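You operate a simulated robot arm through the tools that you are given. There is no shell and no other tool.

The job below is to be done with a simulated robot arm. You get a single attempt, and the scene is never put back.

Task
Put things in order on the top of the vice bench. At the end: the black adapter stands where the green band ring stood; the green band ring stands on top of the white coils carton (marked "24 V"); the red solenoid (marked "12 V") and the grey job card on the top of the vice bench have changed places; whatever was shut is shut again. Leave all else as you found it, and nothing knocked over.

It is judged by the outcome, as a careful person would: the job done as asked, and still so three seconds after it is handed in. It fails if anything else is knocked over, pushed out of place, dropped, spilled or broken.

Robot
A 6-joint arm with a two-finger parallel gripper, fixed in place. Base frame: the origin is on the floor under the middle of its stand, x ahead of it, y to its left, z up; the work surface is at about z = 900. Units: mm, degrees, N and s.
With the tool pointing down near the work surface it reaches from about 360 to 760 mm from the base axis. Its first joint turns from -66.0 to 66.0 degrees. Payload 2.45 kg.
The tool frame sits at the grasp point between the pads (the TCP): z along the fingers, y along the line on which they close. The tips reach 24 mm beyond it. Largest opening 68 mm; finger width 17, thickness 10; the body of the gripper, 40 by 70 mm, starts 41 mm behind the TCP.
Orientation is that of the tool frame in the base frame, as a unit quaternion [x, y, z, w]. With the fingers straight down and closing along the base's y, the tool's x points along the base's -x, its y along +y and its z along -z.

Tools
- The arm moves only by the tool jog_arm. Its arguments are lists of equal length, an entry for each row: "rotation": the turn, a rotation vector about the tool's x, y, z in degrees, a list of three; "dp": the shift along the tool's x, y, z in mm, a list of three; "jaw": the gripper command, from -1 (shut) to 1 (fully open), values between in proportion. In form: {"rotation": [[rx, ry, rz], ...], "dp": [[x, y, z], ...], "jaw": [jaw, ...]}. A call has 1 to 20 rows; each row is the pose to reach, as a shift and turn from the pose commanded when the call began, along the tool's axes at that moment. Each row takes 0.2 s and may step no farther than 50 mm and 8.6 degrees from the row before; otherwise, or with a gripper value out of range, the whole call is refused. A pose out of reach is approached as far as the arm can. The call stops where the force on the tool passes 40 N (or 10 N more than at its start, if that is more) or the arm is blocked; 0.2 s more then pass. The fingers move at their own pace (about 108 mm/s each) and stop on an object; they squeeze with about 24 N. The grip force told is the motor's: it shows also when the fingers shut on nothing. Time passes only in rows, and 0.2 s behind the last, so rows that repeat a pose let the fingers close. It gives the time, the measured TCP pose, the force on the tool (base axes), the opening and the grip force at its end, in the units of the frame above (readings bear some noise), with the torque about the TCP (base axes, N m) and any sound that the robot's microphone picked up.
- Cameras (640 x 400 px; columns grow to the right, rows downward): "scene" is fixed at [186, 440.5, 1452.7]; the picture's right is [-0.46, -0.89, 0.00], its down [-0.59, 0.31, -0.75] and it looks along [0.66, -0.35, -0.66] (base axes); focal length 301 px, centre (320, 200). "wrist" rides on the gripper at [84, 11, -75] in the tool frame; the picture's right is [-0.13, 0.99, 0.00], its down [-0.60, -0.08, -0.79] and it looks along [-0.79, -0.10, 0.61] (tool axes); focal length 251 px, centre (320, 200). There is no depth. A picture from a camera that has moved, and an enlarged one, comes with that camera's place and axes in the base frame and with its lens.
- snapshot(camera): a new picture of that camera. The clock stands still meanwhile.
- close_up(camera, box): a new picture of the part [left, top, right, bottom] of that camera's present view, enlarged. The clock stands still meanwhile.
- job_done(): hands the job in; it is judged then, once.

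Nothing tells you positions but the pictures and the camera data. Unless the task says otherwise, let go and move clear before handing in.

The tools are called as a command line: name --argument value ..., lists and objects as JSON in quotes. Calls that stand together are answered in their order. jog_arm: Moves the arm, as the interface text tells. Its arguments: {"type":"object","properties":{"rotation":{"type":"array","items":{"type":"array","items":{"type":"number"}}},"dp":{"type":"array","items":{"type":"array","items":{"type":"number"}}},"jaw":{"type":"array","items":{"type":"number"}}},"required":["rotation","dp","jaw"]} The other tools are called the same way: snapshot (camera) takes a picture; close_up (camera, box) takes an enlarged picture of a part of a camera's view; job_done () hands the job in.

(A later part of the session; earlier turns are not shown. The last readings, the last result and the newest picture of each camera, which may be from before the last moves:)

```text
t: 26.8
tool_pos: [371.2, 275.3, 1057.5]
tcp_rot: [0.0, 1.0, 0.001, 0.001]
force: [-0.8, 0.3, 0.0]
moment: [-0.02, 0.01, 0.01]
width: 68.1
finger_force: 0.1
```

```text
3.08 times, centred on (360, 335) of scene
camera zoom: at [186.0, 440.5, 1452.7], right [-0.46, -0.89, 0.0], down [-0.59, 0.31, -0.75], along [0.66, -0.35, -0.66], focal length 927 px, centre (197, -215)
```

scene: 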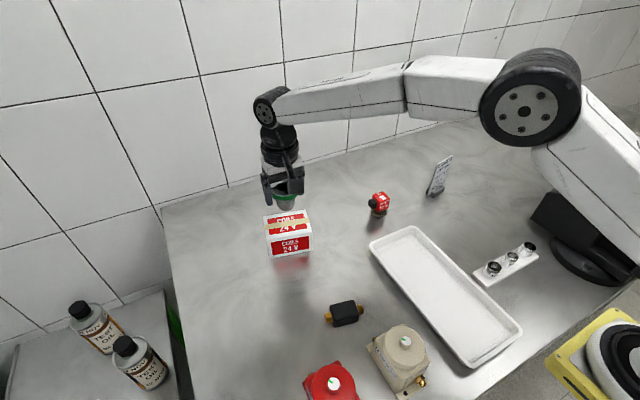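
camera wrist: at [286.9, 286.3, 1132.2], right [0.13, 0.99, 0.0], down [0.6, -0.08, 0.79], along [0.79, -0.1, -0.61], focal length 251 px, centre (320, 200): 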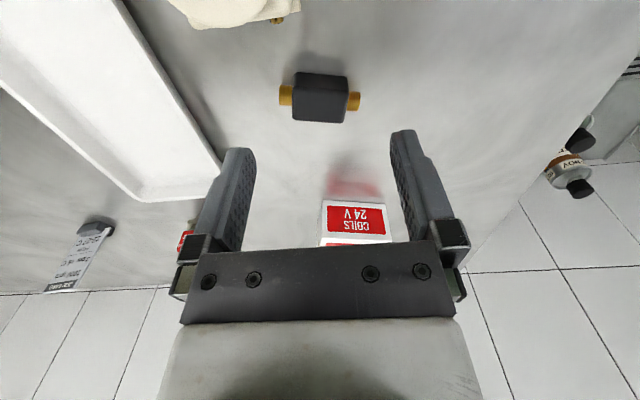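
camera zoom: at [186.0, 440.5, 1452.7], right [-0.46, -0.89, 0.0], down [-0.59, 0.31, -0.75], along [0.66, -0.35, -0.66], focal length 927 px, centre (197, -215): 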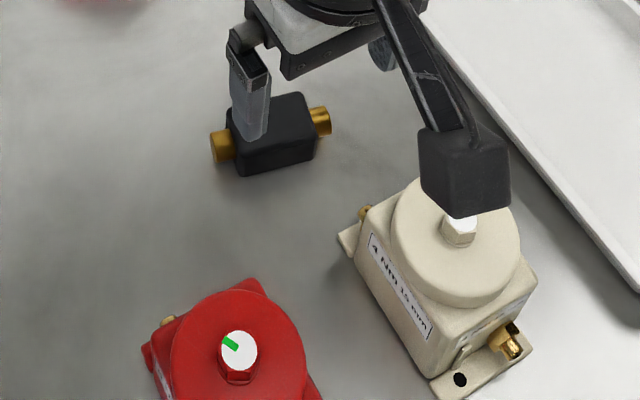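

The adapter is a box about 47×31×27 mm with brass ends, centred near (416.5, 269), turned about 12°. I'll yaw the gripper +78° so it closes across the 31 mm sides, moving above it.

jog_arm --rotation '[[0, 0, -7.8], [0, 0, -15.6], [0, 0, -23.4], [0, 0, -31.2], [0, 0, -39], [0, 0, -46.8], [0, 0, -54.6], [0, 0, -62.4], [0, 0, -70.2], [0, 0, -78]]' --dp '[[-4.5, -0.6, 2], [-9, -1.2, 4], [-13.5, -1.8, 8], [-18, -2.4, 12], [-22.5, -3, 16], [-27, -3.6, 20], [-31.5, -4.2, 26], [-36, -4.8, 32], [-40.5, -5.4, 38], [-45, -6, 42]]' --jaw '[1, 1, 1, 1, 1, 1, 1, 1, 1, 1]'

snapshot --camera "wrist"

snapshot --camera "scene"

```text
t: 29.0
tool_pos: [416.0, 268.5, 1016.9]
tcp_rot: [-0.631, 0.776, 0.0, 0.001]
force: [-0.5, 0.6, -0.1]
moment: [0.02, 0.02, 0.0]
width: 68.3
finger_force: 0.1
```

```text
taken
camera wrist: at [387.2, 188.0, 1091.2], right [-0.94, 0.33, 0.0], down [0.2, 0.57, 0.79], along [0.26, 0.75, -0.61], focal length 251 px, centre (320, 200)
```

wrist: 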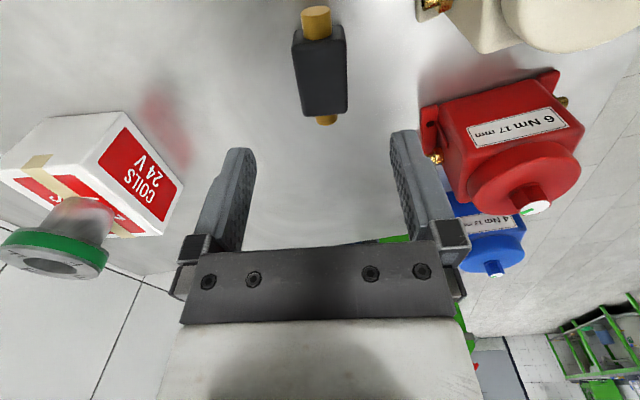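

```text
taken
```

scene: 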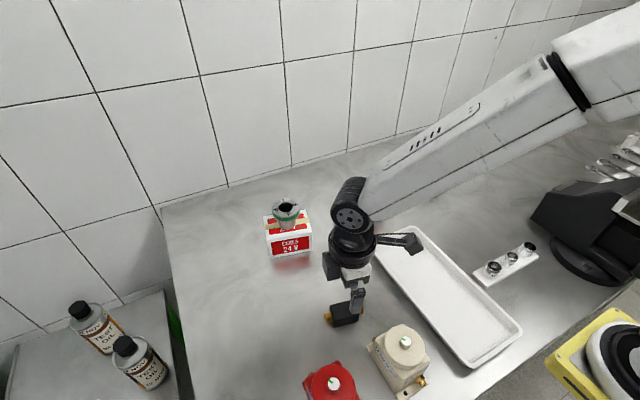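

Yaw is right. I'll enlarge the adapter to fine-tune the alignment.

close_up --camera "wrist" --box '[260, 0, 380, 130]'

```text
3.08 times, centred on (320, 65) of wrist
camera zoom: at [387.2, 188.0, 1091.2], right [-0.94, 0.33, 0.0], down [0.2, 0.57, 0.79], along [0.26, 0.75, -0.61], focal length 774 px, centre (320, 615)
```

zoom: 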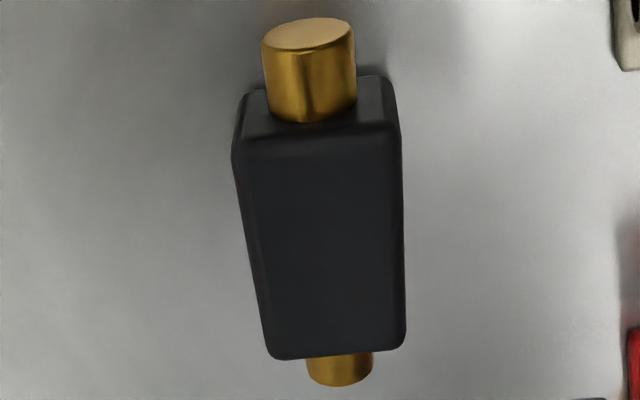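

The adapter centre is within 3 mm of the TCP; I'll make a small correction (and ~1.5° yaw), then descend with the tips ending about 4 mm above the bench.

jog_arm --rotation '[[0, 0, 1.5], [0, 0, 1.5], [0, 0, 1.5], [0, 0, 1.5], [0, 0, 1.5], [0, 0, 1.5]]' --dp '[[-2.3, 1.2, 20], [-2.3, 1.2, 42], [-2.3, 1.2, 58], [-2.3, 1.2, 70], [-2.3, 1.2, 78], [-2.3, 1.2, 82]]' --jaw '[0.7, 0.7, 0.7, 0.7, 0.7, 0.7]'

snapshot --camera "wrist"

close_up --camera "scene" --box '[280, 250, 440, 370]'

```text
t: 30.4
tool_pos: [413.8, 272.3, 934.9]
tcp_rot: [-0.619, 0.785, -0.001, 0.0]
force: [0.9, -0.3, 0.0]
moment: [-0.02, 0.02, 0.02]
width: 57.8
finger_force: 0.2
```

```text
taken
camera wrist: at [384.2, 192.9, 1009.4], right [-0.93, 0.36, 0.0], down [0.22, 0.57, 0.79], along [0.28, 0.74, -0.61], focal length 251 px, centre (320, 200)
```

wrist: 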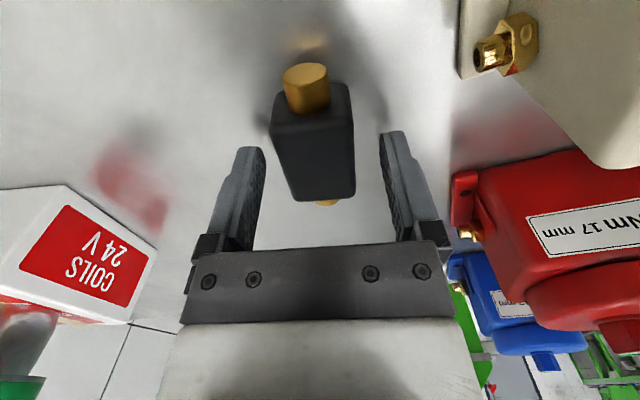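

```text
3.33 times, centred on (360, 310) of scene
camera zoom: at [186.0, 440.5, 1452.7], right [-0.46, -0.89, 0.0], down [-0.59, 0.31, -0.75], along [0.66, -0.35, -0.66], focal length 1004 px, centre (187, -167)
```

zoom: 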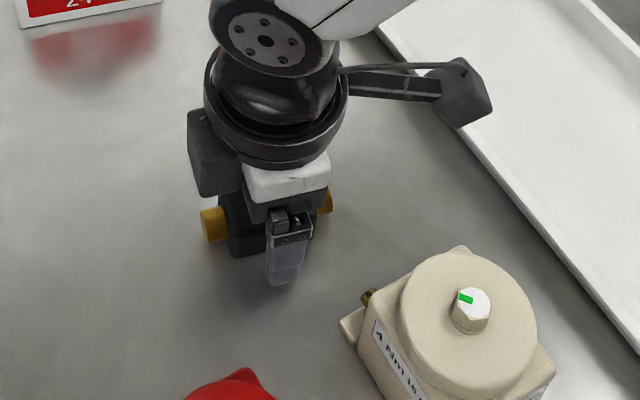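

Fingers straddle the box. I'll enlarge to check the centring along its length before the last few mm.

close_up --camera "wrist" --box '[220, 40, 420, 240]'

```text
2.00 times, centred on (320, 140) of wrist
camera zoom: at [384.2, 192.9, 1009.4], right [-0.93, 0.36, 0.0], down [0.22, 0.57, 0.79], along [0.28, 0.74, -0.61], focal length 503 px, centre (320, 320)
```

zoom: 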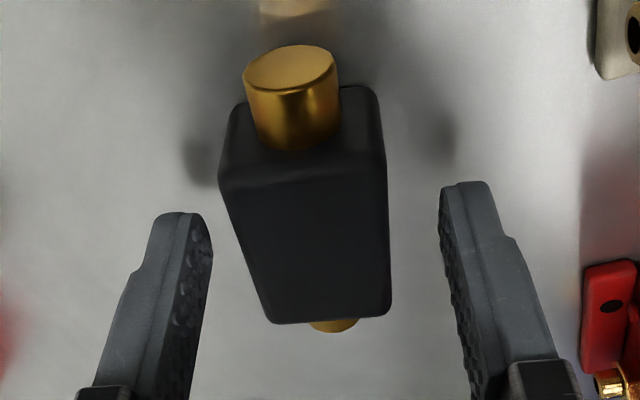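

The box top centre coincides with the TCP. Lowering the last 6 mm and closing.

jog_arm --rotation '[[0, 0, 0], [0, 0, 0], [0, 0, 0], [0, 0, 0], [0, 0, 0], [0, 0, 0], [0, 0, 0]]' --dp '[[0, 0, 2], [0, 0, 4], [0, 0, 6], [0, 0, 6], [0, 0, 6], [0, 0, 6], [0, 0, 6]]' --jaw '[0.7, 0.7, 0.7, 0.3, -1, -1, -1]'

close_up --camera "wrist" --box '[220, 40, 420, 240]'

```text
t: 32.0
tool_pos: [413.5, 270.9, 929.1]
tcp_rot: [-0.619, 0.785, -0.001, 0.001]
force: [-0.1, 0.3, 1.0]
moment: [-0.01, 0.0, 0.01]
width: 33.5
finger_force: 23.8
```

```text
2.00 times, centred on (320, 140) of wrist
camera zoom: at [383.9, 191.9, 1003.1], right [-0.93, 0.36, 0.0], down [0.22, 0.57, 0.79], along [0.28, 0.74, -0.61], focal length 503 px, centre (320, 320)
```

zoom: 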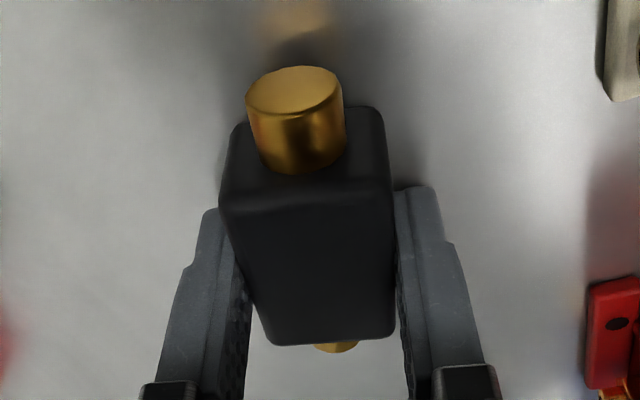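

Gripped at 33.5 mm. Slow test lift first.

jog_arm --rotation '[[0, 0, 0], [0, 0, 0], [0, 0, 0], [0, 0, 0], [0, 0, 0], [0, 0, 0]]' --dp '[[0, 0, -1], [0, 0, -2], [0, 0, -3.5], [0, 0, -5.5], [0, 0, -7.5], [0, 0, -9]]' --jaw '[-1, -1, -1, -1, -1, -1]'

close_up --camera "wrist" --box '[220, 40, 420, 240]'

```text
t: 33.4
tool_pos: [416.0, 270.9, 936.7]
tcp_rot: [-0.619, 0.785, -0.001, 0.0]
force: [0.3, -0.3, -1.2]
moment: [-0.02, 0.0, 0.02]
width: 33.5
finger_force: 23.6
```

```text
2.00 times, centred on (320, 140) of wrist
camera zoom: at [384.4, 191.4, 1012.6], right [-0.93, 0.36, 0.0], down [0.22, 0.57, 0.79], along [0.28, 0.74, -0.61], focal length 503 px, centre (320, 320)
```

zoom: 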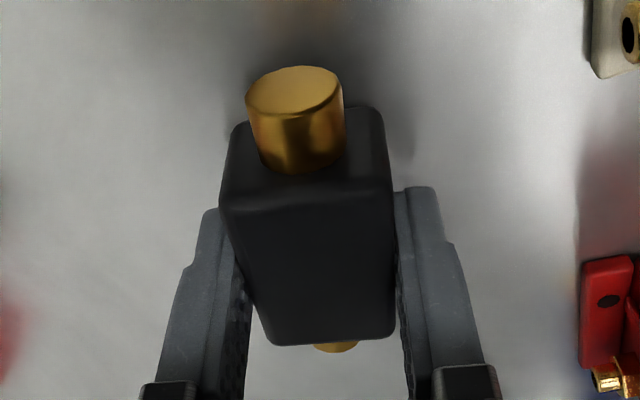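

The adapter is lifting cleanly. Raising it clear and then moving it over the ring's former spot at (456, 469.5).

jog_arm --rotation '[[0, 0, 0], [0, 0, 0], [0, 0, 0], [0, 0, 0], [0, 0, 0], [0, 0, 0], [0, 0, 0], [0, 0, 0]]' --dp '[[0, 0, -4], [0, 0, -12], [0, 0, -26], [0, 0, -43], [0, 0, -60], [0, 0, -76], [0, 0, -87], [0, 0, -92]]' --jaw '[-1, -1, -1, -1, -1, -1, -1, -1]'

jog_arm --rotation '[[0, 0, 0], [0, 0, 0], [0, 0, 0], [0, 0, 0], [0, 0, 0], [0, 0, 0], [0, 0, 0], [0, 0, 0], [0, 0, 0], [0, 0, 0]]' --dp '[[-4, 0, 0], [-16, 0.3, 0], [-36, 0.9, 0], [-62, 1.6, 0], [-92, 2.4, 0], [-122, 3.2, 0], [-150, 4, 0], [-175, 4.7, 0], [-193, 5.2, 0], [-202.8, 5.5, 0]]' --jaw '[-1, -1, -1, -1, -1, -1, -1, -1, -1, -1]'

snapshot --camera "wrist"

snapshot --camera "scene"

```text
t: 35.2
tool_pos: [415.2, 271.5, 1030.3]
tcp_rot: [-0.619, 0.786, -0.001, 0.001]
force: [0.2, 1.2, -0.5]
moment: [0.02, -0.01, 0.04]
width: 33.4
finger_force: 24.2
```

```text
t: 37.4
tool_pos: [457.4, 470.9, 1030.3]
tcp_rot: [-0.619, 0.786, -0.001, 0.0]
force: [-0.6, 0.3, -0.7]
moment: [-0.03, 0.02, -0.04]
width: 33.1
finger_force: 24.5
```

```text
taken
camera wrist: at [426.2, 390.8, 1105.4], right [-0.93, 0.36, 0.0], down [0.22, 0.57, 0.79], along [0.28, 0.74, -0.61], focal length 251 px, centre (320, 200)
```

wrist: 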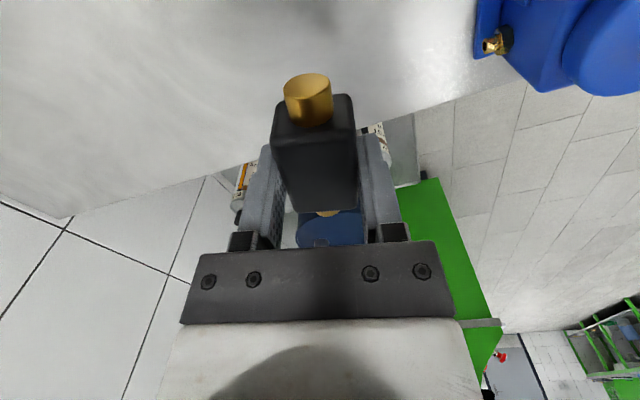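

```text
taken
```

scene: 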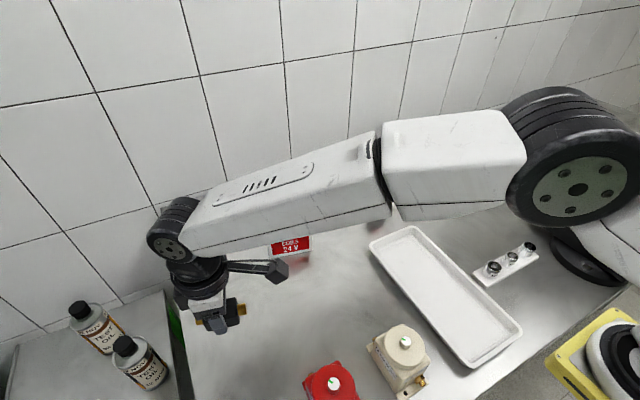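

Positioned at (456.5, 469.8). Lowering to just above the bench.

jog_arm --rotation '[[0, 0, 0], [0, 0, 0], [0, 0, 0], [0, 0, 0], [0, 0, 0], [0, 0, 0], [0, 0, 0], [0, 0, 0]]' --dp '[[0, 0, 4], [0, 0, 14], [0, 0, 30], [0, 0, 48], [0, 0, 66], [0, 0, 82], [0, 0, 93], [0, 0, 98]]' --jaw '[-1, -1, -1, -1, -1, -1, -1, -1]'

close_up --camera "scene" --box '[160, 260, 300, 380]'

snapshot --camera "wrist"

```text
t: 39.2
tool_pos: [457.7, 469.2, 932.2]
tcp_rot: [-0.619, 0.786, -0.001, 0.001]
force: [-0.4, -0.1, -0.2]
moment: [0.0, -0.05, -0.02]
width: 33.6
finger_force: 23.8
```

```text
3.33 times, centred on (230, 320) of scene
camera zoom: at [186.0, 440.5, 1452.7], right [-0.46, -0.89, 0.0], down [-0.59, 0.31, -0.75], along [0.66, -0.35, -0.66], focal length 1004 px, centre (620, -200)
```

zoom: 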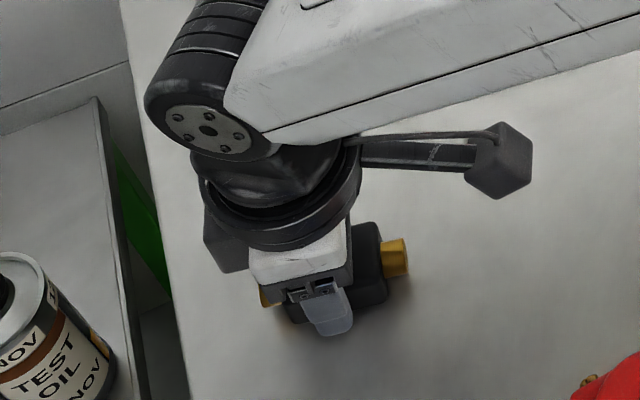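

```text
taken
camera wrist: at [426.7, 389.6, 1006.5], right [-0.93, 0.36, 0.0], down [0.22, 0.57, 0.79], along [0.28, 0.74, -0.61], focal length 251 px, centre (320, 200)
```

wrist: 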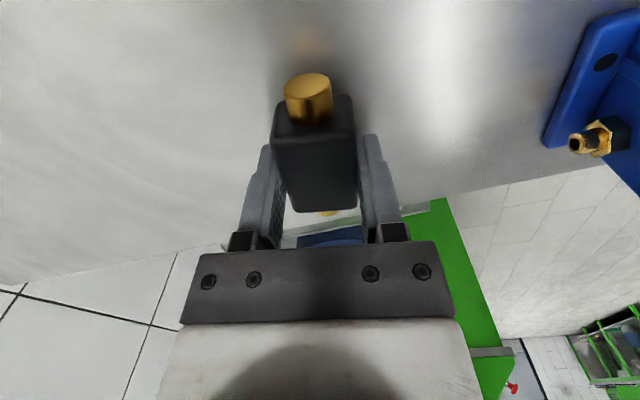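

jog_arm --rotation '[[0, 0, 0], [0, 0, 0], [0, 0, 0], [0, 0, 0]]' --dp '[[0, 0, 1], [0, 0, 2], [0, 0, 3], [0, 0, 3.5]]' --jaw '[-1, -1, -1, -1]'

```text
t: 40.2
tool_pos: [457.9, 469.6, 929.8]
tcp_rot: [-0.619, 0.785, 0.0, 0.001]
force: [0.5, -0.2, 1.3]
moment: [0.01, 0.02, 0.03]
width: 33.6
finger_force: 24.1
```

Light contact is starting; one more mm.

jog_arm --rotation '[[0, 0, 0], [0, 0, 0]]' --dp '[[0, 0, 0.6], [0, 0, 1]]' --jaw '[-1, -1]'

```text
t: 40.8
tool_pos: [457.9, 470.2, 928.6]
tcp_rot: [-0.619, 0.785, -0.001, 0.001]
force: [0.1, -1.7, 9.5]
moment: [-0.14, 0.1, 0.03]
width: 33.8
finger_force: 24.1
```

Firm contact (9.5 N up). Releasing and rising straight up.

jog_arm --rotation '[[0, 0, 0], [0, 0, 0], [0, 0, 0], [0, 0, 0], [0, 0, 0], [0, 0, 0], [0, 0, 0], [0, 0, 0], [0, 0, 0]]' --dp '[[0, 0, 0], [0, 0, 0], [0, 0, 0], [0, 0, -4], [0, 0, -12], [0, 0, -28], [0, 0, -55], [0, 0, -90], [0, 0, -125]]' --jaw '[0.3, 0.7, 0.7, 0.7, 0.7, 0.7, 0.7, 0.7, 0.7]'

snapshot --camera "wrist"

snapshot --camera "scene"

```text
t: 42.8
tool_pos: [456.9, 469.4, 1054.3]
tcp_rot: [-0.619, 0.785, -0.001, 0.001]
force: [-0.2, -0.5, -0.9]
moment: [0.0, -0.03, -0.03]
width: 57.9
finger_force: 0.1
```

```text
taken
camera wrist: at [426.6, 389.9, 1128.8], right [-0.93, 0.36, 0.0], down [0.22, 0.57, 0.79], along [0.28, 0.74, -0.61], focal length 251 px, centre (320, 200)
```

wrist: 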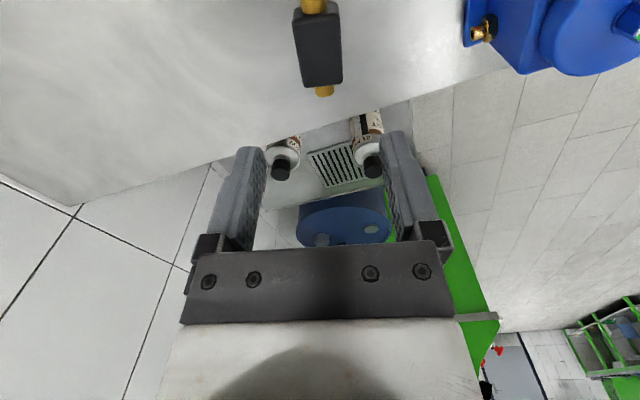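

```text
taken
```

scene: 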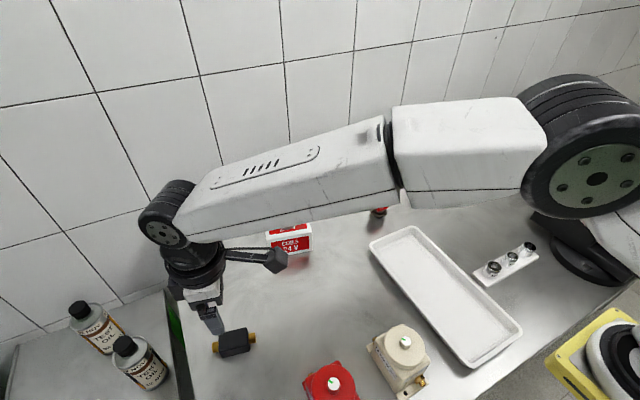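

The adapter now stands at the ring's old spot. Next I'll swing over to the solenoid and card, returning the yaw to zero, staying high over everything.

jog_arm --rotation '[[0, 0, 2.3], [0, 0, 7.65], [0, 0, 14.5], [0, 0, 22.2], [0, 0, 29.8], [0, 0, 37.5], [0, 0, 45.1], [0, 0, 52.8], [0, 0, 60.4], [0, 0, 67.3], [0, 0, 73.4], [0, 0, 76.5]]' --dp '[[11.8, -6, -5], [39.3, -20, -15], [74.6, -38, -28], [113.9, -57.9, -38], [153.2, -77.9, -46], [192.5, -97.9, -52], [231.8, -117.9, -56], [271, -137.9, -56], [310.3, -157.8, -56], [345.7, -175.8, -56], [377.1, -191.8, -56], [392.8, -199.8, -56]]' --jaw '[1, 1, 1, 1, 1, 1, 1, 1, 1, 1, 1, 1]'

snapshot --camera "wrist"

snapshot --camera "scene"

```text
t: 45.4
tool_pos: [559.2, 39.1, 1109.1]
tcp_rot: [0.001, 1.0, 0.0, 0.0]
force: [-0.4, 0.8, 0.5]
moment: [0.01, -0.01, 0.02]
width: 68.1
finger_force: 0.0
```

```text
taken
camera wrist: at [474.0, 50.3, 1184.5], right [0.13, 0.99, 0.0], down [0.6, -0.08, 0.79], along [0.79, -0.1, -0.61], focal length 251 px, centre (320, 200)
```

wrist: 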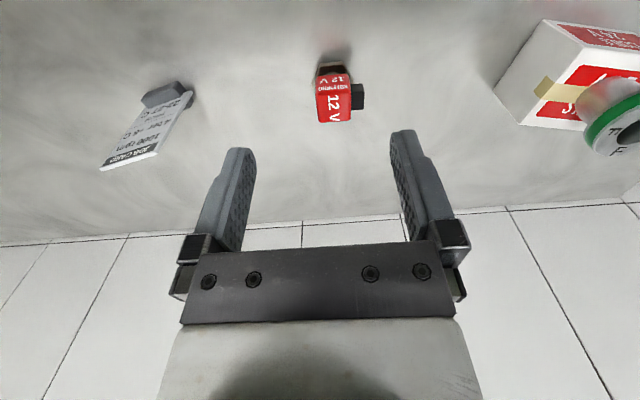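

```text
taken
```

scene: 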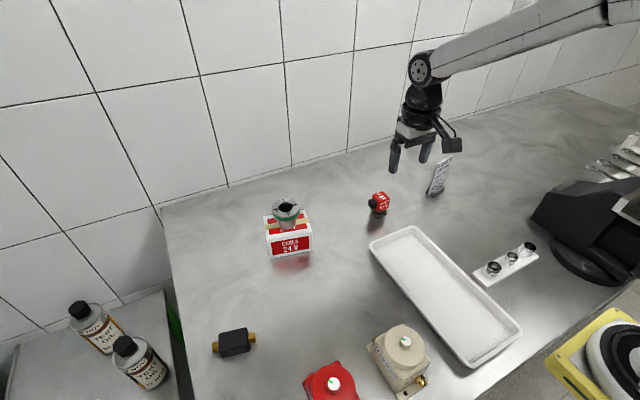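

close_up --camera "wrist" --box '[290, 40, 390, 140]'

close_up --camera "wrist" --box '[80, 60, 220, 190]'

close_up --camera "scene" --box '[350, 170, 410, 230]'

close_up --camera "scene" --box '[180, 300, 300, 380]'

```text
4.00 times, centred on (340, 90) of wrist
camera zoom: at [474.0, 50.3, 1184.5], right [0.13, 0.99, 0.0], down [0.6, -0.08, 0.79], along [0.79, -0.1, -0.61], focal length 1006 px, centre (240, 640)
```

zoom: 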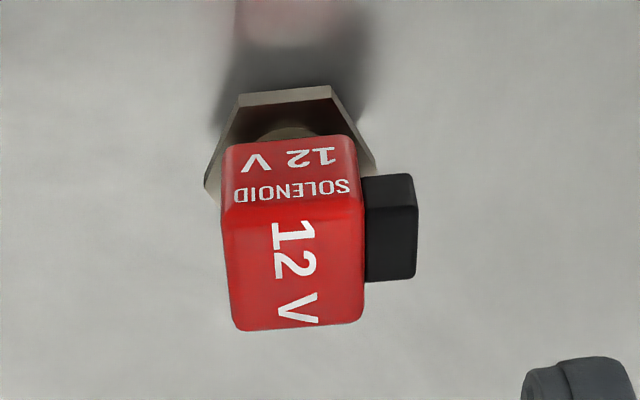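

```text
3.08 times, centred on (150, 125) of wrist
camera zoom: at [474.0, 50.3, 1184.5], right [0.13, 0.99, 0.0], down [0.6, -0.08, 0.79], along [0.79, -0.1, -0.61], focal length 774 px, centre (843, 431)
```

zoom: 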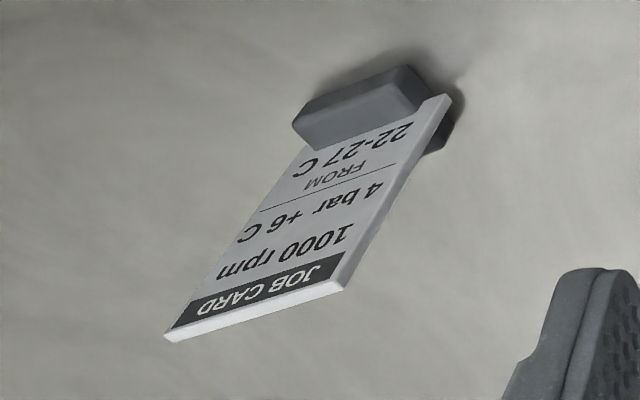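

```text
6.67 times, centred on (380, 200) of scene
camera zoom: at [186.0, 440.4, 1452.7], right [-0.46, -0.89, 0.0], down [-0.59, 0.31, -0.75], along [0.66, -0.35, -0.66], focal length 2009 px, centre (-80, 200)
```

zoom: 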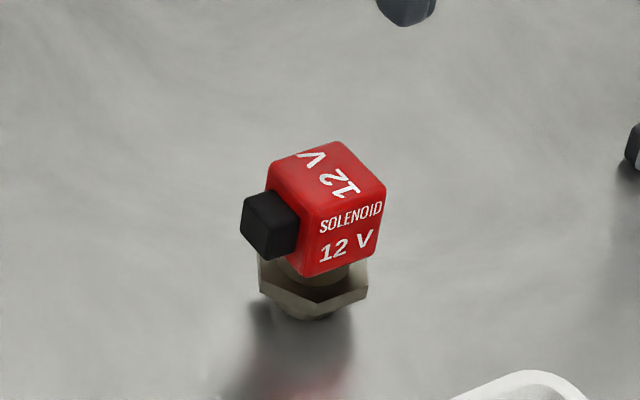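

```text
5.00 times, centred on (240, 340) of scene
camera zoom: at [186.0, 440.4, 1452.7], right [-0.46, -0.89, 0.0], down [-0.59, 0.31, -0.75], along [0.66, -0.35, -0.66], focal length 1507 px, centre (720, -500)
```

zoom: 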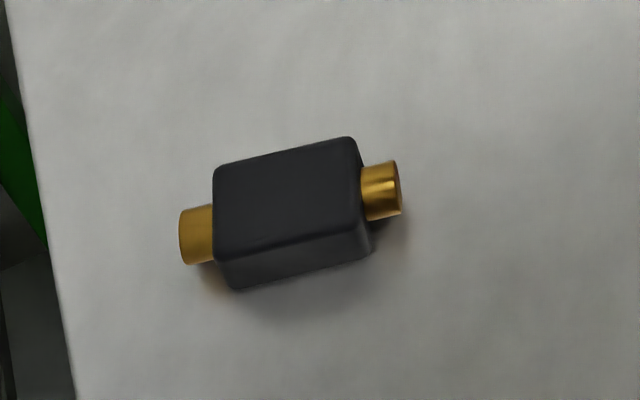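

The adapter sits well at the ring's place. The solenoid is upright at about (614, 45.5) with its red cube between z≈933 and 964. Now a closer look at the job card.

jog_arm --rotation '[[0, 0, 0], [0, 0, 0], [0, 0, 0], [0, 0, 0], [0, 0, 0]]' --dp '[[4, -38, 0], [8, -80, 5], [12, -120, 15], [16, -160, 27], [20, -190, 35]]' --jaw '[1, 1, 1, 1, 1]'

snapshot --camera "wrist"

close_up --camera "wrist" --box '[250, 50, 410, 210]'

close_up --camera "scene" --box '[400, 140, 480, 210]'

```text
t: 46.6
tool_pos: [539.4, -147.6, 1073.6]
tcp_rot: [0.0, 1.0, -0.001, 0.0]
force: [-0.3, -0.4, -0.2]
moment: [0.03, 0.02, -0.04]
width: 68.3
finger_force: 0.0
```

```text
taken
camera wrist: at [454.6, -139.1, 1148.7], right [0.13, 0.99, 0.0], down [0.6, -0.08, 0.79], along [0.79, -0.1, -0.61], focal length 251 px, centre (320, 200)
```

wrist: 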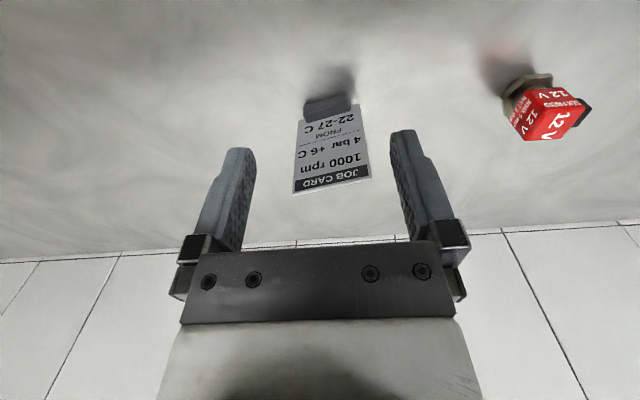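

```text
2.50 times, centred on (330, 130) of wrist
camera zoom: at [454.6, -139.1, 1148.7], right [0.13, 0.99, 0.0], down [0.6, -0.08, 0.79], along [0.79, -0.1, -0.61], focal length 629 px, centre (295, 375)
```

zoom: 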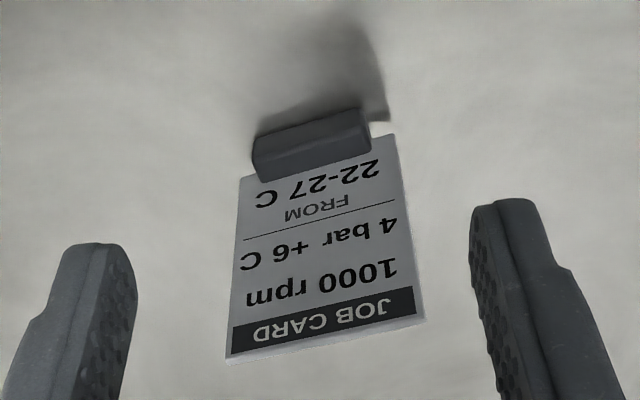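

```text
5.71 times, centred on (440, 175) of scene
camera zoom: at [186.0, 440.4, 1452.7], right [-0.46, -0.89, 0.0], down [-0.59, 0.31, -0.75], along [0.66, -0.35, -0.66], focal length 1722 px, centre (-366, 343)
```

zoom: 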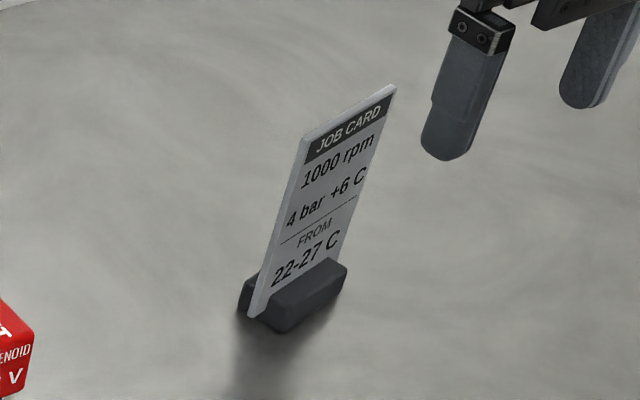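

The card is a vertical ~65 mm wide plate (top z≈1013) in a small block, centred about (614, -151). I'll first take the solenoid: turning the gripper to close along x and moving above it.

jog_arm --rotation '[[0, 0, 7.7], [0, 0, 15.4], [0, 0, 23.1], [0, 0, 30.8], [0, 0, 38.5], [0, 0, 46.2], [0, 0, 53.9], [0, 0, 61.6], [0, 0, 69.3], [0, 0, 77], [0, 0, 84.7], [0, 0, 92.5]]' --dp '[[0, 16, 0], [-3, 32, 0], [-8, 49, 0], [-14, 65, 0], [-22, 81, 0], [-30, 97, 0], [-38, 113, 0], [-46, 130, 0], [-54, 146, 0], [-62, 162, 0], [-69, 180, 0], [-74, 194.5, 0]]' --jaw '[1, 1, 1, 1, 1, 1, 1, 1, 1, 1, 1, 1]'

snapshot --camera "wrist"

close_up --camera "wrist" --box '[250, 0, 390, 140]'

snapshot --camera "scene"

```text
t: 49.2
tool_pos: [614.3, 45.4, 1072.9]
tcp_rot: [0.724, 0.69, 0.0, 0.001]
force: [-0.2, -0.2, 0.0]
moment: [-0.06, -0.04, -0.01]
width: 68.0
finger_force: 0.0
```

```text
taken
camera wrist: at [627.4, 127.7, 1148.4], right [0.98, -0.18, 0.0], down [-0.11, -0.6, 0.79], along [-0.14, -0.78, -0.61], focal length 251 px, centre (320, 200)
```

wrist: 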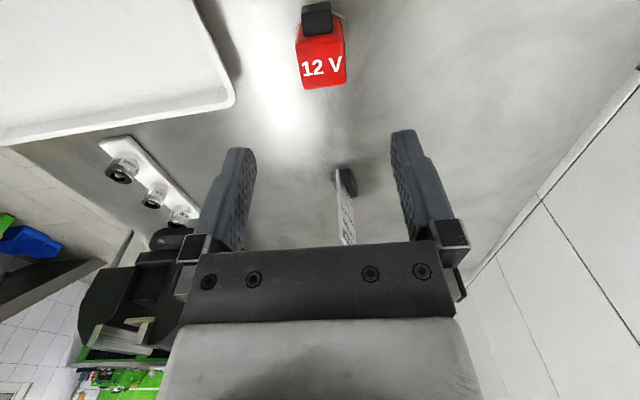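

```text
2.86 times, centred on (320, 70) of wrist
camera zoom: at [627.4, 127.7, 1148.4], right [0.98, -0.18, 0.0], down [-0.11, -0.6, 0.79], along [-0.14, -0.78, -0.61], focal length 718 px, centre (320, 571)
```

zoom: 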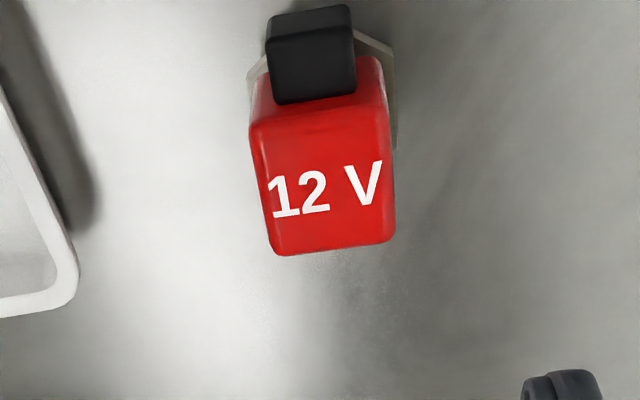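

```text
taken
```

scene: 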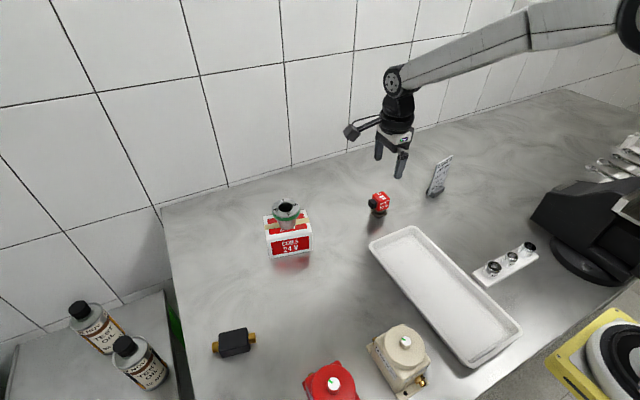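

The cube centre is about 2 mm further along the closing axis. I'll shift and descend partway, then recheck.

jog_arm --rotation '[[0, 0, 0], [0, 0, 0], [0, 0, 0]]' --dp '[[0, 1.8, 25], [0, 1.8, 50], [0, 1.8, 70]]' --jaw '[1, 1, 1]'

close_up --camera "wrist" --box '[220, 40, 420, 240]'

close_up --camera "scene" --box '[330, 120, 440, 230]'

```text
t: 50.0
tool_pos: [615.9, 45.0, 1005.0]
tcp_rot: [0.722, 0.691, 0.0, 0.001]
force: [0.2, 0.6, 0.3]
moment: [-0.01, -0.01, 0.02]
width: 67.9
finger_force: 0.0
```

```text
2.00 times, centred on (320, 140) of wrist
camera zoom: at [629.1, 127.0, 1079.1], right [0.98, -0.17, 0.0], down [-0.11, -0.6, 0.79], along [-0.14, -0.78, -0.61], focal length 503 px, centre (320, 320)
```

zoom: 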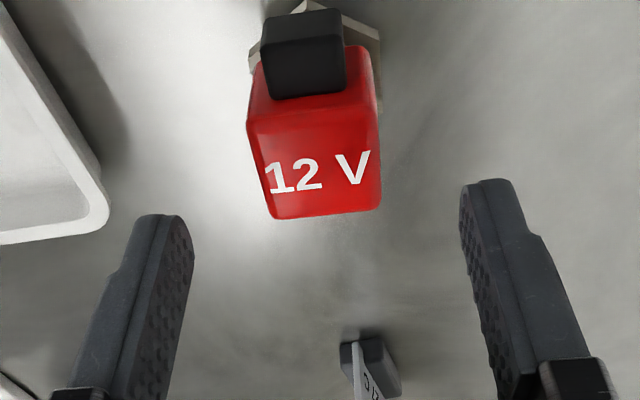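

```text
3.64 times, centred on (385, 175) of scene
camera zoom: at [186.0, 440.5, 1452.7], right [-0.46, -0.89, 0.0], down [-0.59, 0.31, -0.75], along [0.66, -0.35, -0.66], focal length 1096 px, centre (84, 291)
```

zoom: 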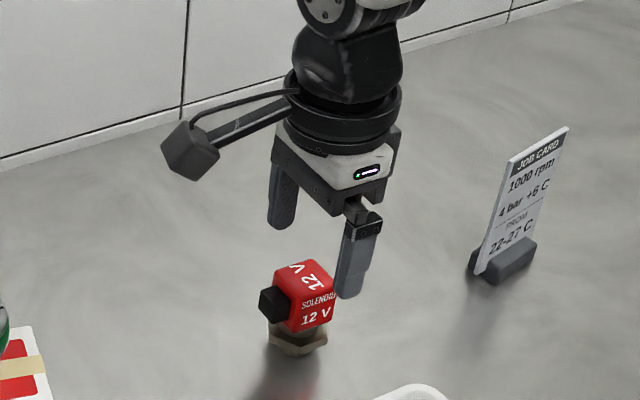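

Centred within half a millimetre. Descending to straddle the cube (tips staying above the hex) and closing.

jog_arm --rotation '[[0, 0, 0], [0, 0, 0], [0, 0, 0], [0, 0, 0], [0, 0, 0]]' --dp '[[0, 0.2, 12], [0, 0.2, 26], [0, 0.2, 37], [0, 0.2, 44], [0, 0.2, 48]]' --jaw '[1, 1, 1, 1, 1]'

close_up --camera "wrist" --box '[220, 40, 420, 240]'

close_up --camera "scene" --box '[330, 130, 430, 230]'

```text
t: 51.2
tool_pos: [615.5, 46.2, 955.1]
tcp_rot: [0.722, 0.692, 0.001, 0.001]
force: [0.3, -0.3, -0.4]
moment: [0.0, -0.01, 0.01]
width: 68.2
finger_force: 0.0
```

```text
2.00 times, centred on (320, 140) of wrist
camera zoom: at [629.9, 128.7, 1030.6], right [0.98, -0.17, 0.0], down [-0.11, -0.6, 0.79], along [-0.14, -0.78, -0.61], focal length 503 px, centre (320, 320)
```

zoom: 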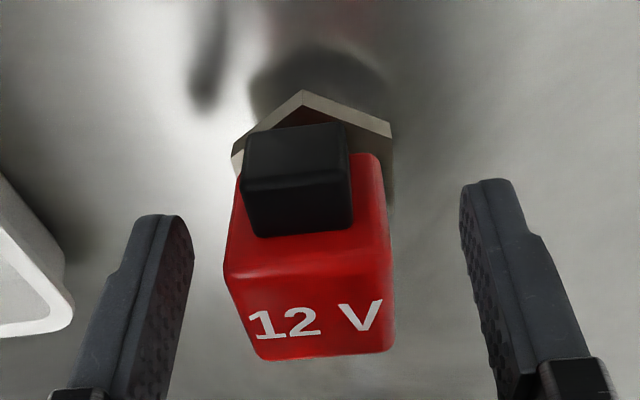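

```text
4.00 times, centred on (380, 180) of scene
camera zoom: at [186.0, 440.5, 1452.7], right [-0.46, -0.89, 0.0], down [-0.59, 0.31, -0.75], along [0.66, -0.35, -0.66], focal length 1205 px, centre (80, 280)
```

zoom: 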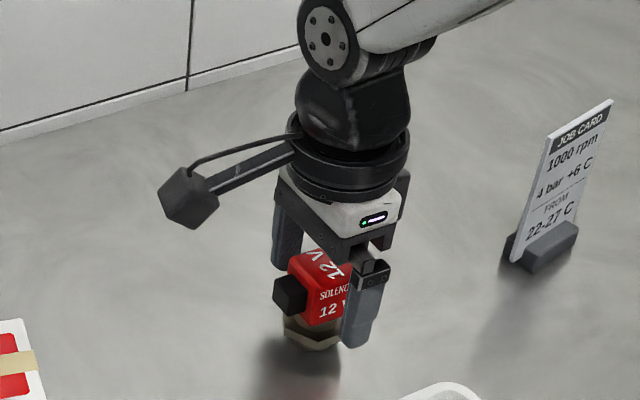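

Precisely centred. Closing on the cube.

jog_arm --rotation '[[0, 0, 0], [0, 0, 0], [0, 0, 0], [0, 0, 0]]' --dp '[[0, 0, 0], [0, 0, 0], [0, 0, 0], [0, 0, 0]]' --jaw '[0.3, -0.1, -1, -1]'

jog_arm --rotation '[[0, 0, 0], [0, 0, 0], [0, 0, 0], [0, 0, 0], [0, 0, 0], [0, 0, 0]]' --dp '[[0, 0, -1], [0, 0, -2], [0, 0, -3.5], [0, 0, -5.5], [0, 0, -7.5], [0, 0, -9]]' --jaw '[-1, -1, -1, -1, -1, -1]'

close_up --camera "wrist" --box '[220, 40, 420, 240]'

close_up --camera "scene" --box '[330, 130, 430, 230]'

```text
t: 52.2
tool_pos: [615.7, 45.3, 955.2]
tcp_rot: [0.722, 0.692, 0.0, 0.002]
force: [-0.2, -0.1, -0.5]
moment: [0.0, 0.0, 0.01]
width: 33.6
finger_force: 24.0
```

```text
t: 53.6
tool_pos: [616.4, 46.3, 965.5]
tcp_rot: [0.723, 0.691, 0.001, 0.0]
force: [0.2, 0.3, -2.0]
moment: [-0.01, 0.0, -0.03]
width: 34.0
finger_force: 23.7
```

```text
2.00 times, centred on (320, 140) of wrist
camera zoom: at [630.5, 128.6, 1039.5], right [0.98, -0.17, 0.0], down [-0.11, -0.6, 0.79], along [-0.14, -0.78, -0.61], focal length 503 px, centre (320, 320)
```

zoom: 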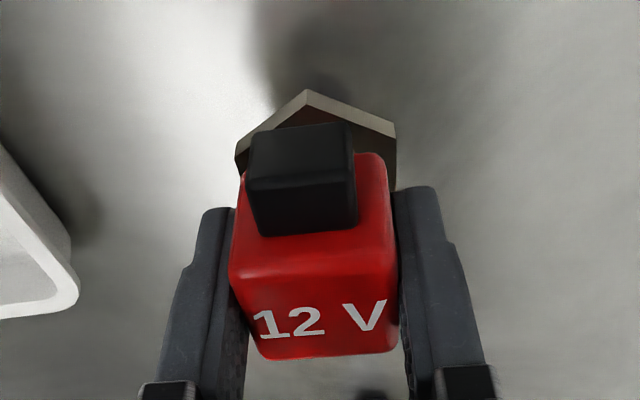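

```text
4.00 times, centred on (380, 180) of scene
camera zoom: at [186.1, 440.5, 1452.7], right [-0.46, -0.89, 0.0], down [-0.59, 0.31, -0.75], along [0.66, -0.35, -0.66], focal length 1205 px, centre (80, 280)
```

zoom: 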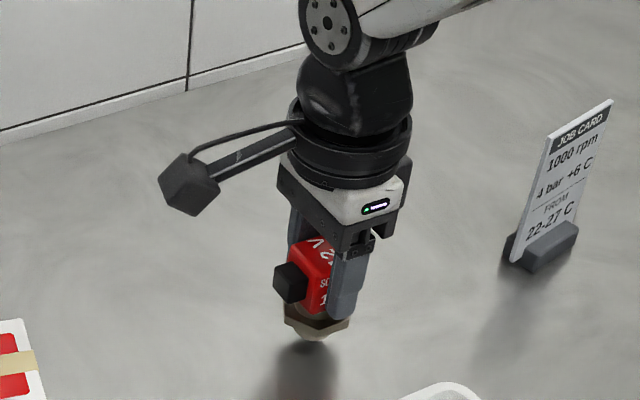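

The solenoid lifts cleanly. I'll raise it and take it to a free temporary spot around (535, -75), clear of the tray and the card.

jog_arm --rotation '[[0, 0, 0], [0, 0, 0], [0, 0, 0], [0, 0, 0], [0, 0, 0], [0, 0, 0]]' --dp '[[0, 0, -3], [0, 0, -11], [0, 0, -24], [0, 0, -37], [0, 0, -47], [0, 0, -50]]' --jaw '[-1, -1, -1, -1, -1, -1]'

jog_arm --rotation '[[0, 0, 0], [0, 0, 0], [0, 0, 0], [0, 0, 0], [0, 0, 0], [0, 0, 0], [0, 0, 0], [0, 0, 0], [0, 0, 0]]' --dp '[[-3, -2, 0], [-13, -8, 0], [-30, -18, 0], [-50, -30, 0], [-72, -44, 0], [-93, -56.5, 0], [-110, -67, 0], [-120, -73, 0], [-123.8, -75.3, 0]]' --jaw '[-1, -1, -1, -1, -1, -1, -1, -1, -1]'

snapshot --camera "wrist"

snapshot --camera "scene"

```text
t: 55.0
tool_pos: [615.4, 46.0, 1014.5]
tcp_rot: [0.722, 0.692, 0.001, 0.001]
force: [-0.7, -0.5, -2.4]
moment: [0.01, 0.02, -0.02]
width: 33.8
finger_force: 24.2
```

```text
t: 57.0
tool_pos: [535.5, -74.4, 1013.8]
tcp_rot: [0.723, 0.691, 0.002, 0.0]
force: [-0.5, 1.1, -2.0]
moment: [0.0, -0.04, 0.0]
width: 33.8
finger_force: 23.9
```

```text
taken
camera wrist: at [548.9, 8.9, 1088.7], right [0.99, -0.17, 0.0], down [-0.11, -0.6, 0.79], along [-0.14, -0.78, -0.61], focal length 251 px, centre (320, 200)
```

wrist: 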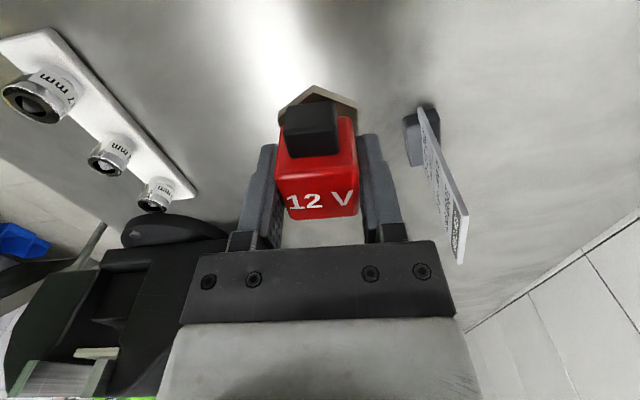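

```text
taken
```

scene: 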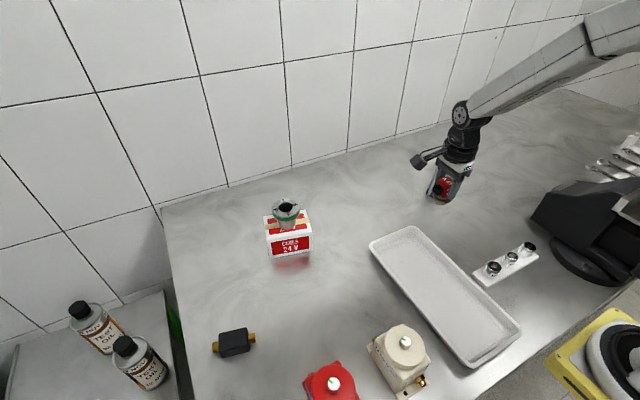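

Area below is clear. Lowering the solenoid to the temporary spot.

jog_arm --rotation '[[0, 0, 0], [0, 0, 0], [0, 0, 0], [0, 0, 0], [0, 0, 0], [0, 0, 0]]' --dp '[[0, 0, 4], [0, 0, 14], [0, 0, 28], [0, 0, 41], [0, 0, 50], [0, 0, 54]]' --jaw '[-1, -1, -1, -1, -1, -1]'

jog_arm --rotation '[[0, 0, 0], [0, 0, 0], [0, 0, 0]]' --dp '[[0, 0, 1], [0, 0, 2], [0, 0, 3]]' --jaw '[-1, -1, -1]'

```text
t: 58.4
tool_pos: [534.6, -76.0, 960.4]
tcp_rot: [0.723, 0.691, 0.001, 0.0]
force: [-0.4, -0.1, -2.4]
moment: [0.01, -0.03, 0.04]
width: 33.8
finger_force: 24.0
```

```text
t: 59.2
tool_pos: [535.0, -75.8, 956.7]
tcp_rot: [0.722, 0.692, 0.0, 0.001]
force: [0.1, 0.8, -1.8]
moment: [-0.03, 0.0, 0.03]
width: 33.9
finger_force: 24.4
```

jog_arm --rotation '[[0, 0, 0], [0, 0, 0]]' --dp '[[0, 0, 0.7], [0, 0, 1.4]]' --jaw '[-1, -1]'

```text
t: 59.8
tool_pos: [535.4, -75.0, 956.1]
tcp_rot: [0.722, 0.692, 0.001, 0.001]
force: [0.2, 0.0, -3.0]
moment: [0.0, -0.04, -0.01]
width: 33.5
finger_force: 24.2
```

jog_arm --rotation '[[0, 0, 0], [0, 0, 0]]' --dp '[[0, 0, 0.6], [0, 0, 1.2]]' --jaw '[-1, -1]'

close_up --camera "scene" --box '[400, 140, 500, 230]'

```text
t: 60.4
tool_pos: [536.4, -73.6, 955.6]
tcp_rot: [0.722, 0.692, 0.002, 0.001]
force: [-4.1, 1.5, 13.3]
moment: [0.09, 0.31, -0.03]
width: 33.7
finger_force: 23.8
```

```text
4.44 times, centred on (450, 185) of scene
camera zoom: at [185.7, 440.5, 1452.7], right [-0.46, -0.89, 0.0], down [-0.59, 0.31, -0.75], along [0.66, -0.35, -0.66], focal length 1339 px, centre (-258, 267)
```

zoom: 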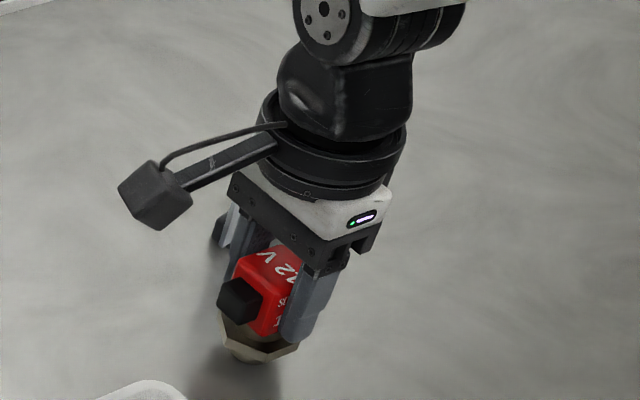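

Firm contact. Releasing and rising clear.

jog_arm --rotation '[[0, 0, 0], [0, 0, 0], [0, 0, 0]]' --dp '[[0, 0, -0.8], [0, 0, -0.8], [0, 0, -0.8]]' --jaw '[0.2, 0.8, 0.8]'

jog_arm --rotation '[[0, 0, 0], [0, 0, 0], [0, 0, 0], [0, 0, 0], [0, 0, 0], [0, 0, 0]]' --dp '[[0, 0, -4], [0, 0, -12], [0, 0, -28], [0, 0, -55], [0, 0, -90], [0, 0, -125]]' --jaw '[0.8, 0.8, 0.8, 0.8, 0.8, 0.8]'

snapshot --camera "wrist"

close_up --camera "scene" --box '[360, 130, 500, 230]'

```text
t: 61.2
tool_pos: [535.7, -74.8, 955.6]
tcp_rot: [0.722, 0.691, 0.0, 0.0]
force: [-1.1, 0.3, 0.2]
moment: [0.01, -0.01, -0.01]
width: 61.1
finger_force: 0.1
```

```text
t: 62.6
tool_pos: [535.0, -73.6, 1081.3]
tcp_rot: [0.722, 0.692, 0.0, 0.001]
force: [-0.3, -0.1, 0.3]
moment: [0.02, 0.01, -0.03]
width: 61.4
finger_force: 0.1
```

```text
taken
camera wrist: at [548.4, 9.4, 1156.8], right [0.98, -0.17, 0.0], down [-0.11, -0.6, 0.79], along [-0.14, -0.78, -0.61], focal length 251 px, centre (320, 200)
```

wrist: 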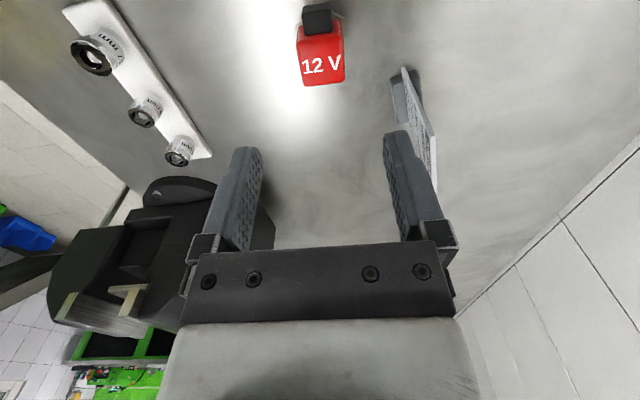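

```text
4.00 times, centred on (430, 180) of scene
camera zoom: at [186.0, 440.5, 1452.7], right [-0.46, -0.89, 0.0], down [-0.59, 0.31, -0.75], along [0.66, -0.35, -0.66], focal length 1205 px, centre (-120, 280)
```

zoom: 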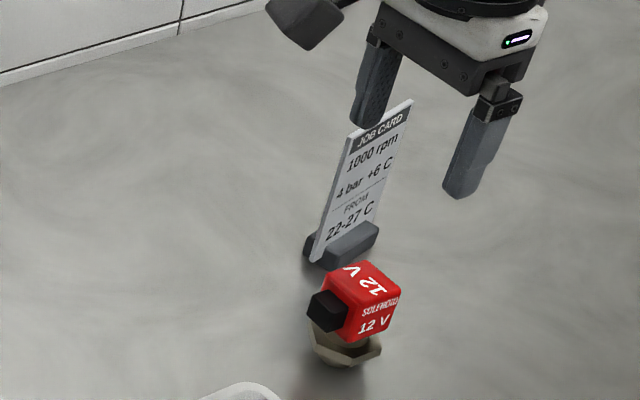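

The solenoid stands safely at the temporary spot. Now over the card, turning so the fingers close across its thin dimension.

jog_arm --rotation '[[0, 0, -2], [0, 0, -5], [0, 0, -8], [0, 0, -10], [0, 0, -10]]' --dp '[[-10, 11, -4], [-30, 34, -8], [-52, 59, -10], [-68, 77, -10], [-73, 82.2, -10]]' --jaw '[1, 1, 1, 1, 1]'

snapshot --camera "wrist"

close_up --camera "wrist" --box '[260, 0, 380, 140]'

close_up --camera "scene" --box '[380, 90, 500, 220]'

```text
t: 63.8
tool_pos: [613.8, -149.4, 1091.6]
tcp_rot: [0.66, 0.751, 0.001, 0.001]
force: [-0.9, -0.9, 0.1]
moment: [-0.03, 0.02, 0.0]
width: 68.0
finger_force: 0.1
```

```text
taken
camera wrist: at [613.3, -66.1, 1165.7], right [1.0, 0.0, 0.0], down [0.0, -0.61, 0.79], along [0.0, -0.79, -0.61], focal length 251 px, centre (320, 200)
```

wrist: 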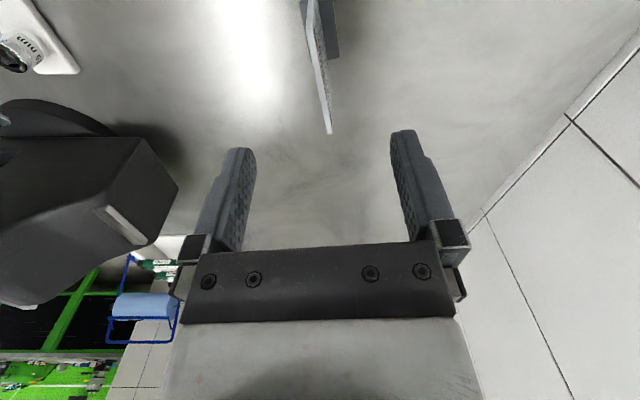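

```text
2.86 times, centred on (320, 70) of wrist
camera zoom: at [613.3, -66.1, 1165.7], right [1.0, 0.0, 0.0], down [0.0, -0.61, 0.79], along [0.0, -0.79, -0.61], focal length 718 px, centre (320, 571)
```

zoom: 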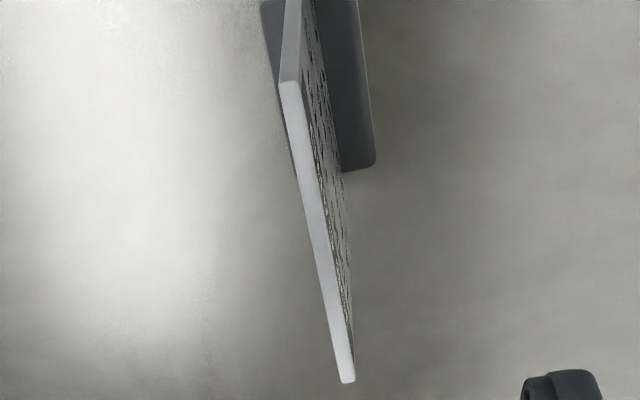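

```text
3.08 times, centred on (440, 155) of scene
camera zoom: at [186.0, 440.4, 1452.7], right [-0.46, -0.89, 0.0], down [-0.59, 0.31, -0.75], along [0.66, -0.35, -0.66], focal length 927 px, centre (-49, 338)
```

zoom: 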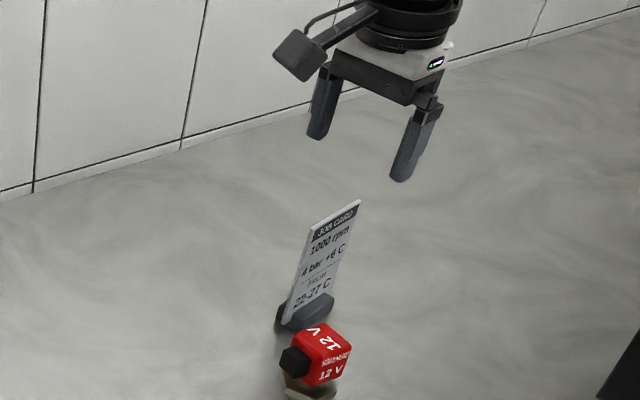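

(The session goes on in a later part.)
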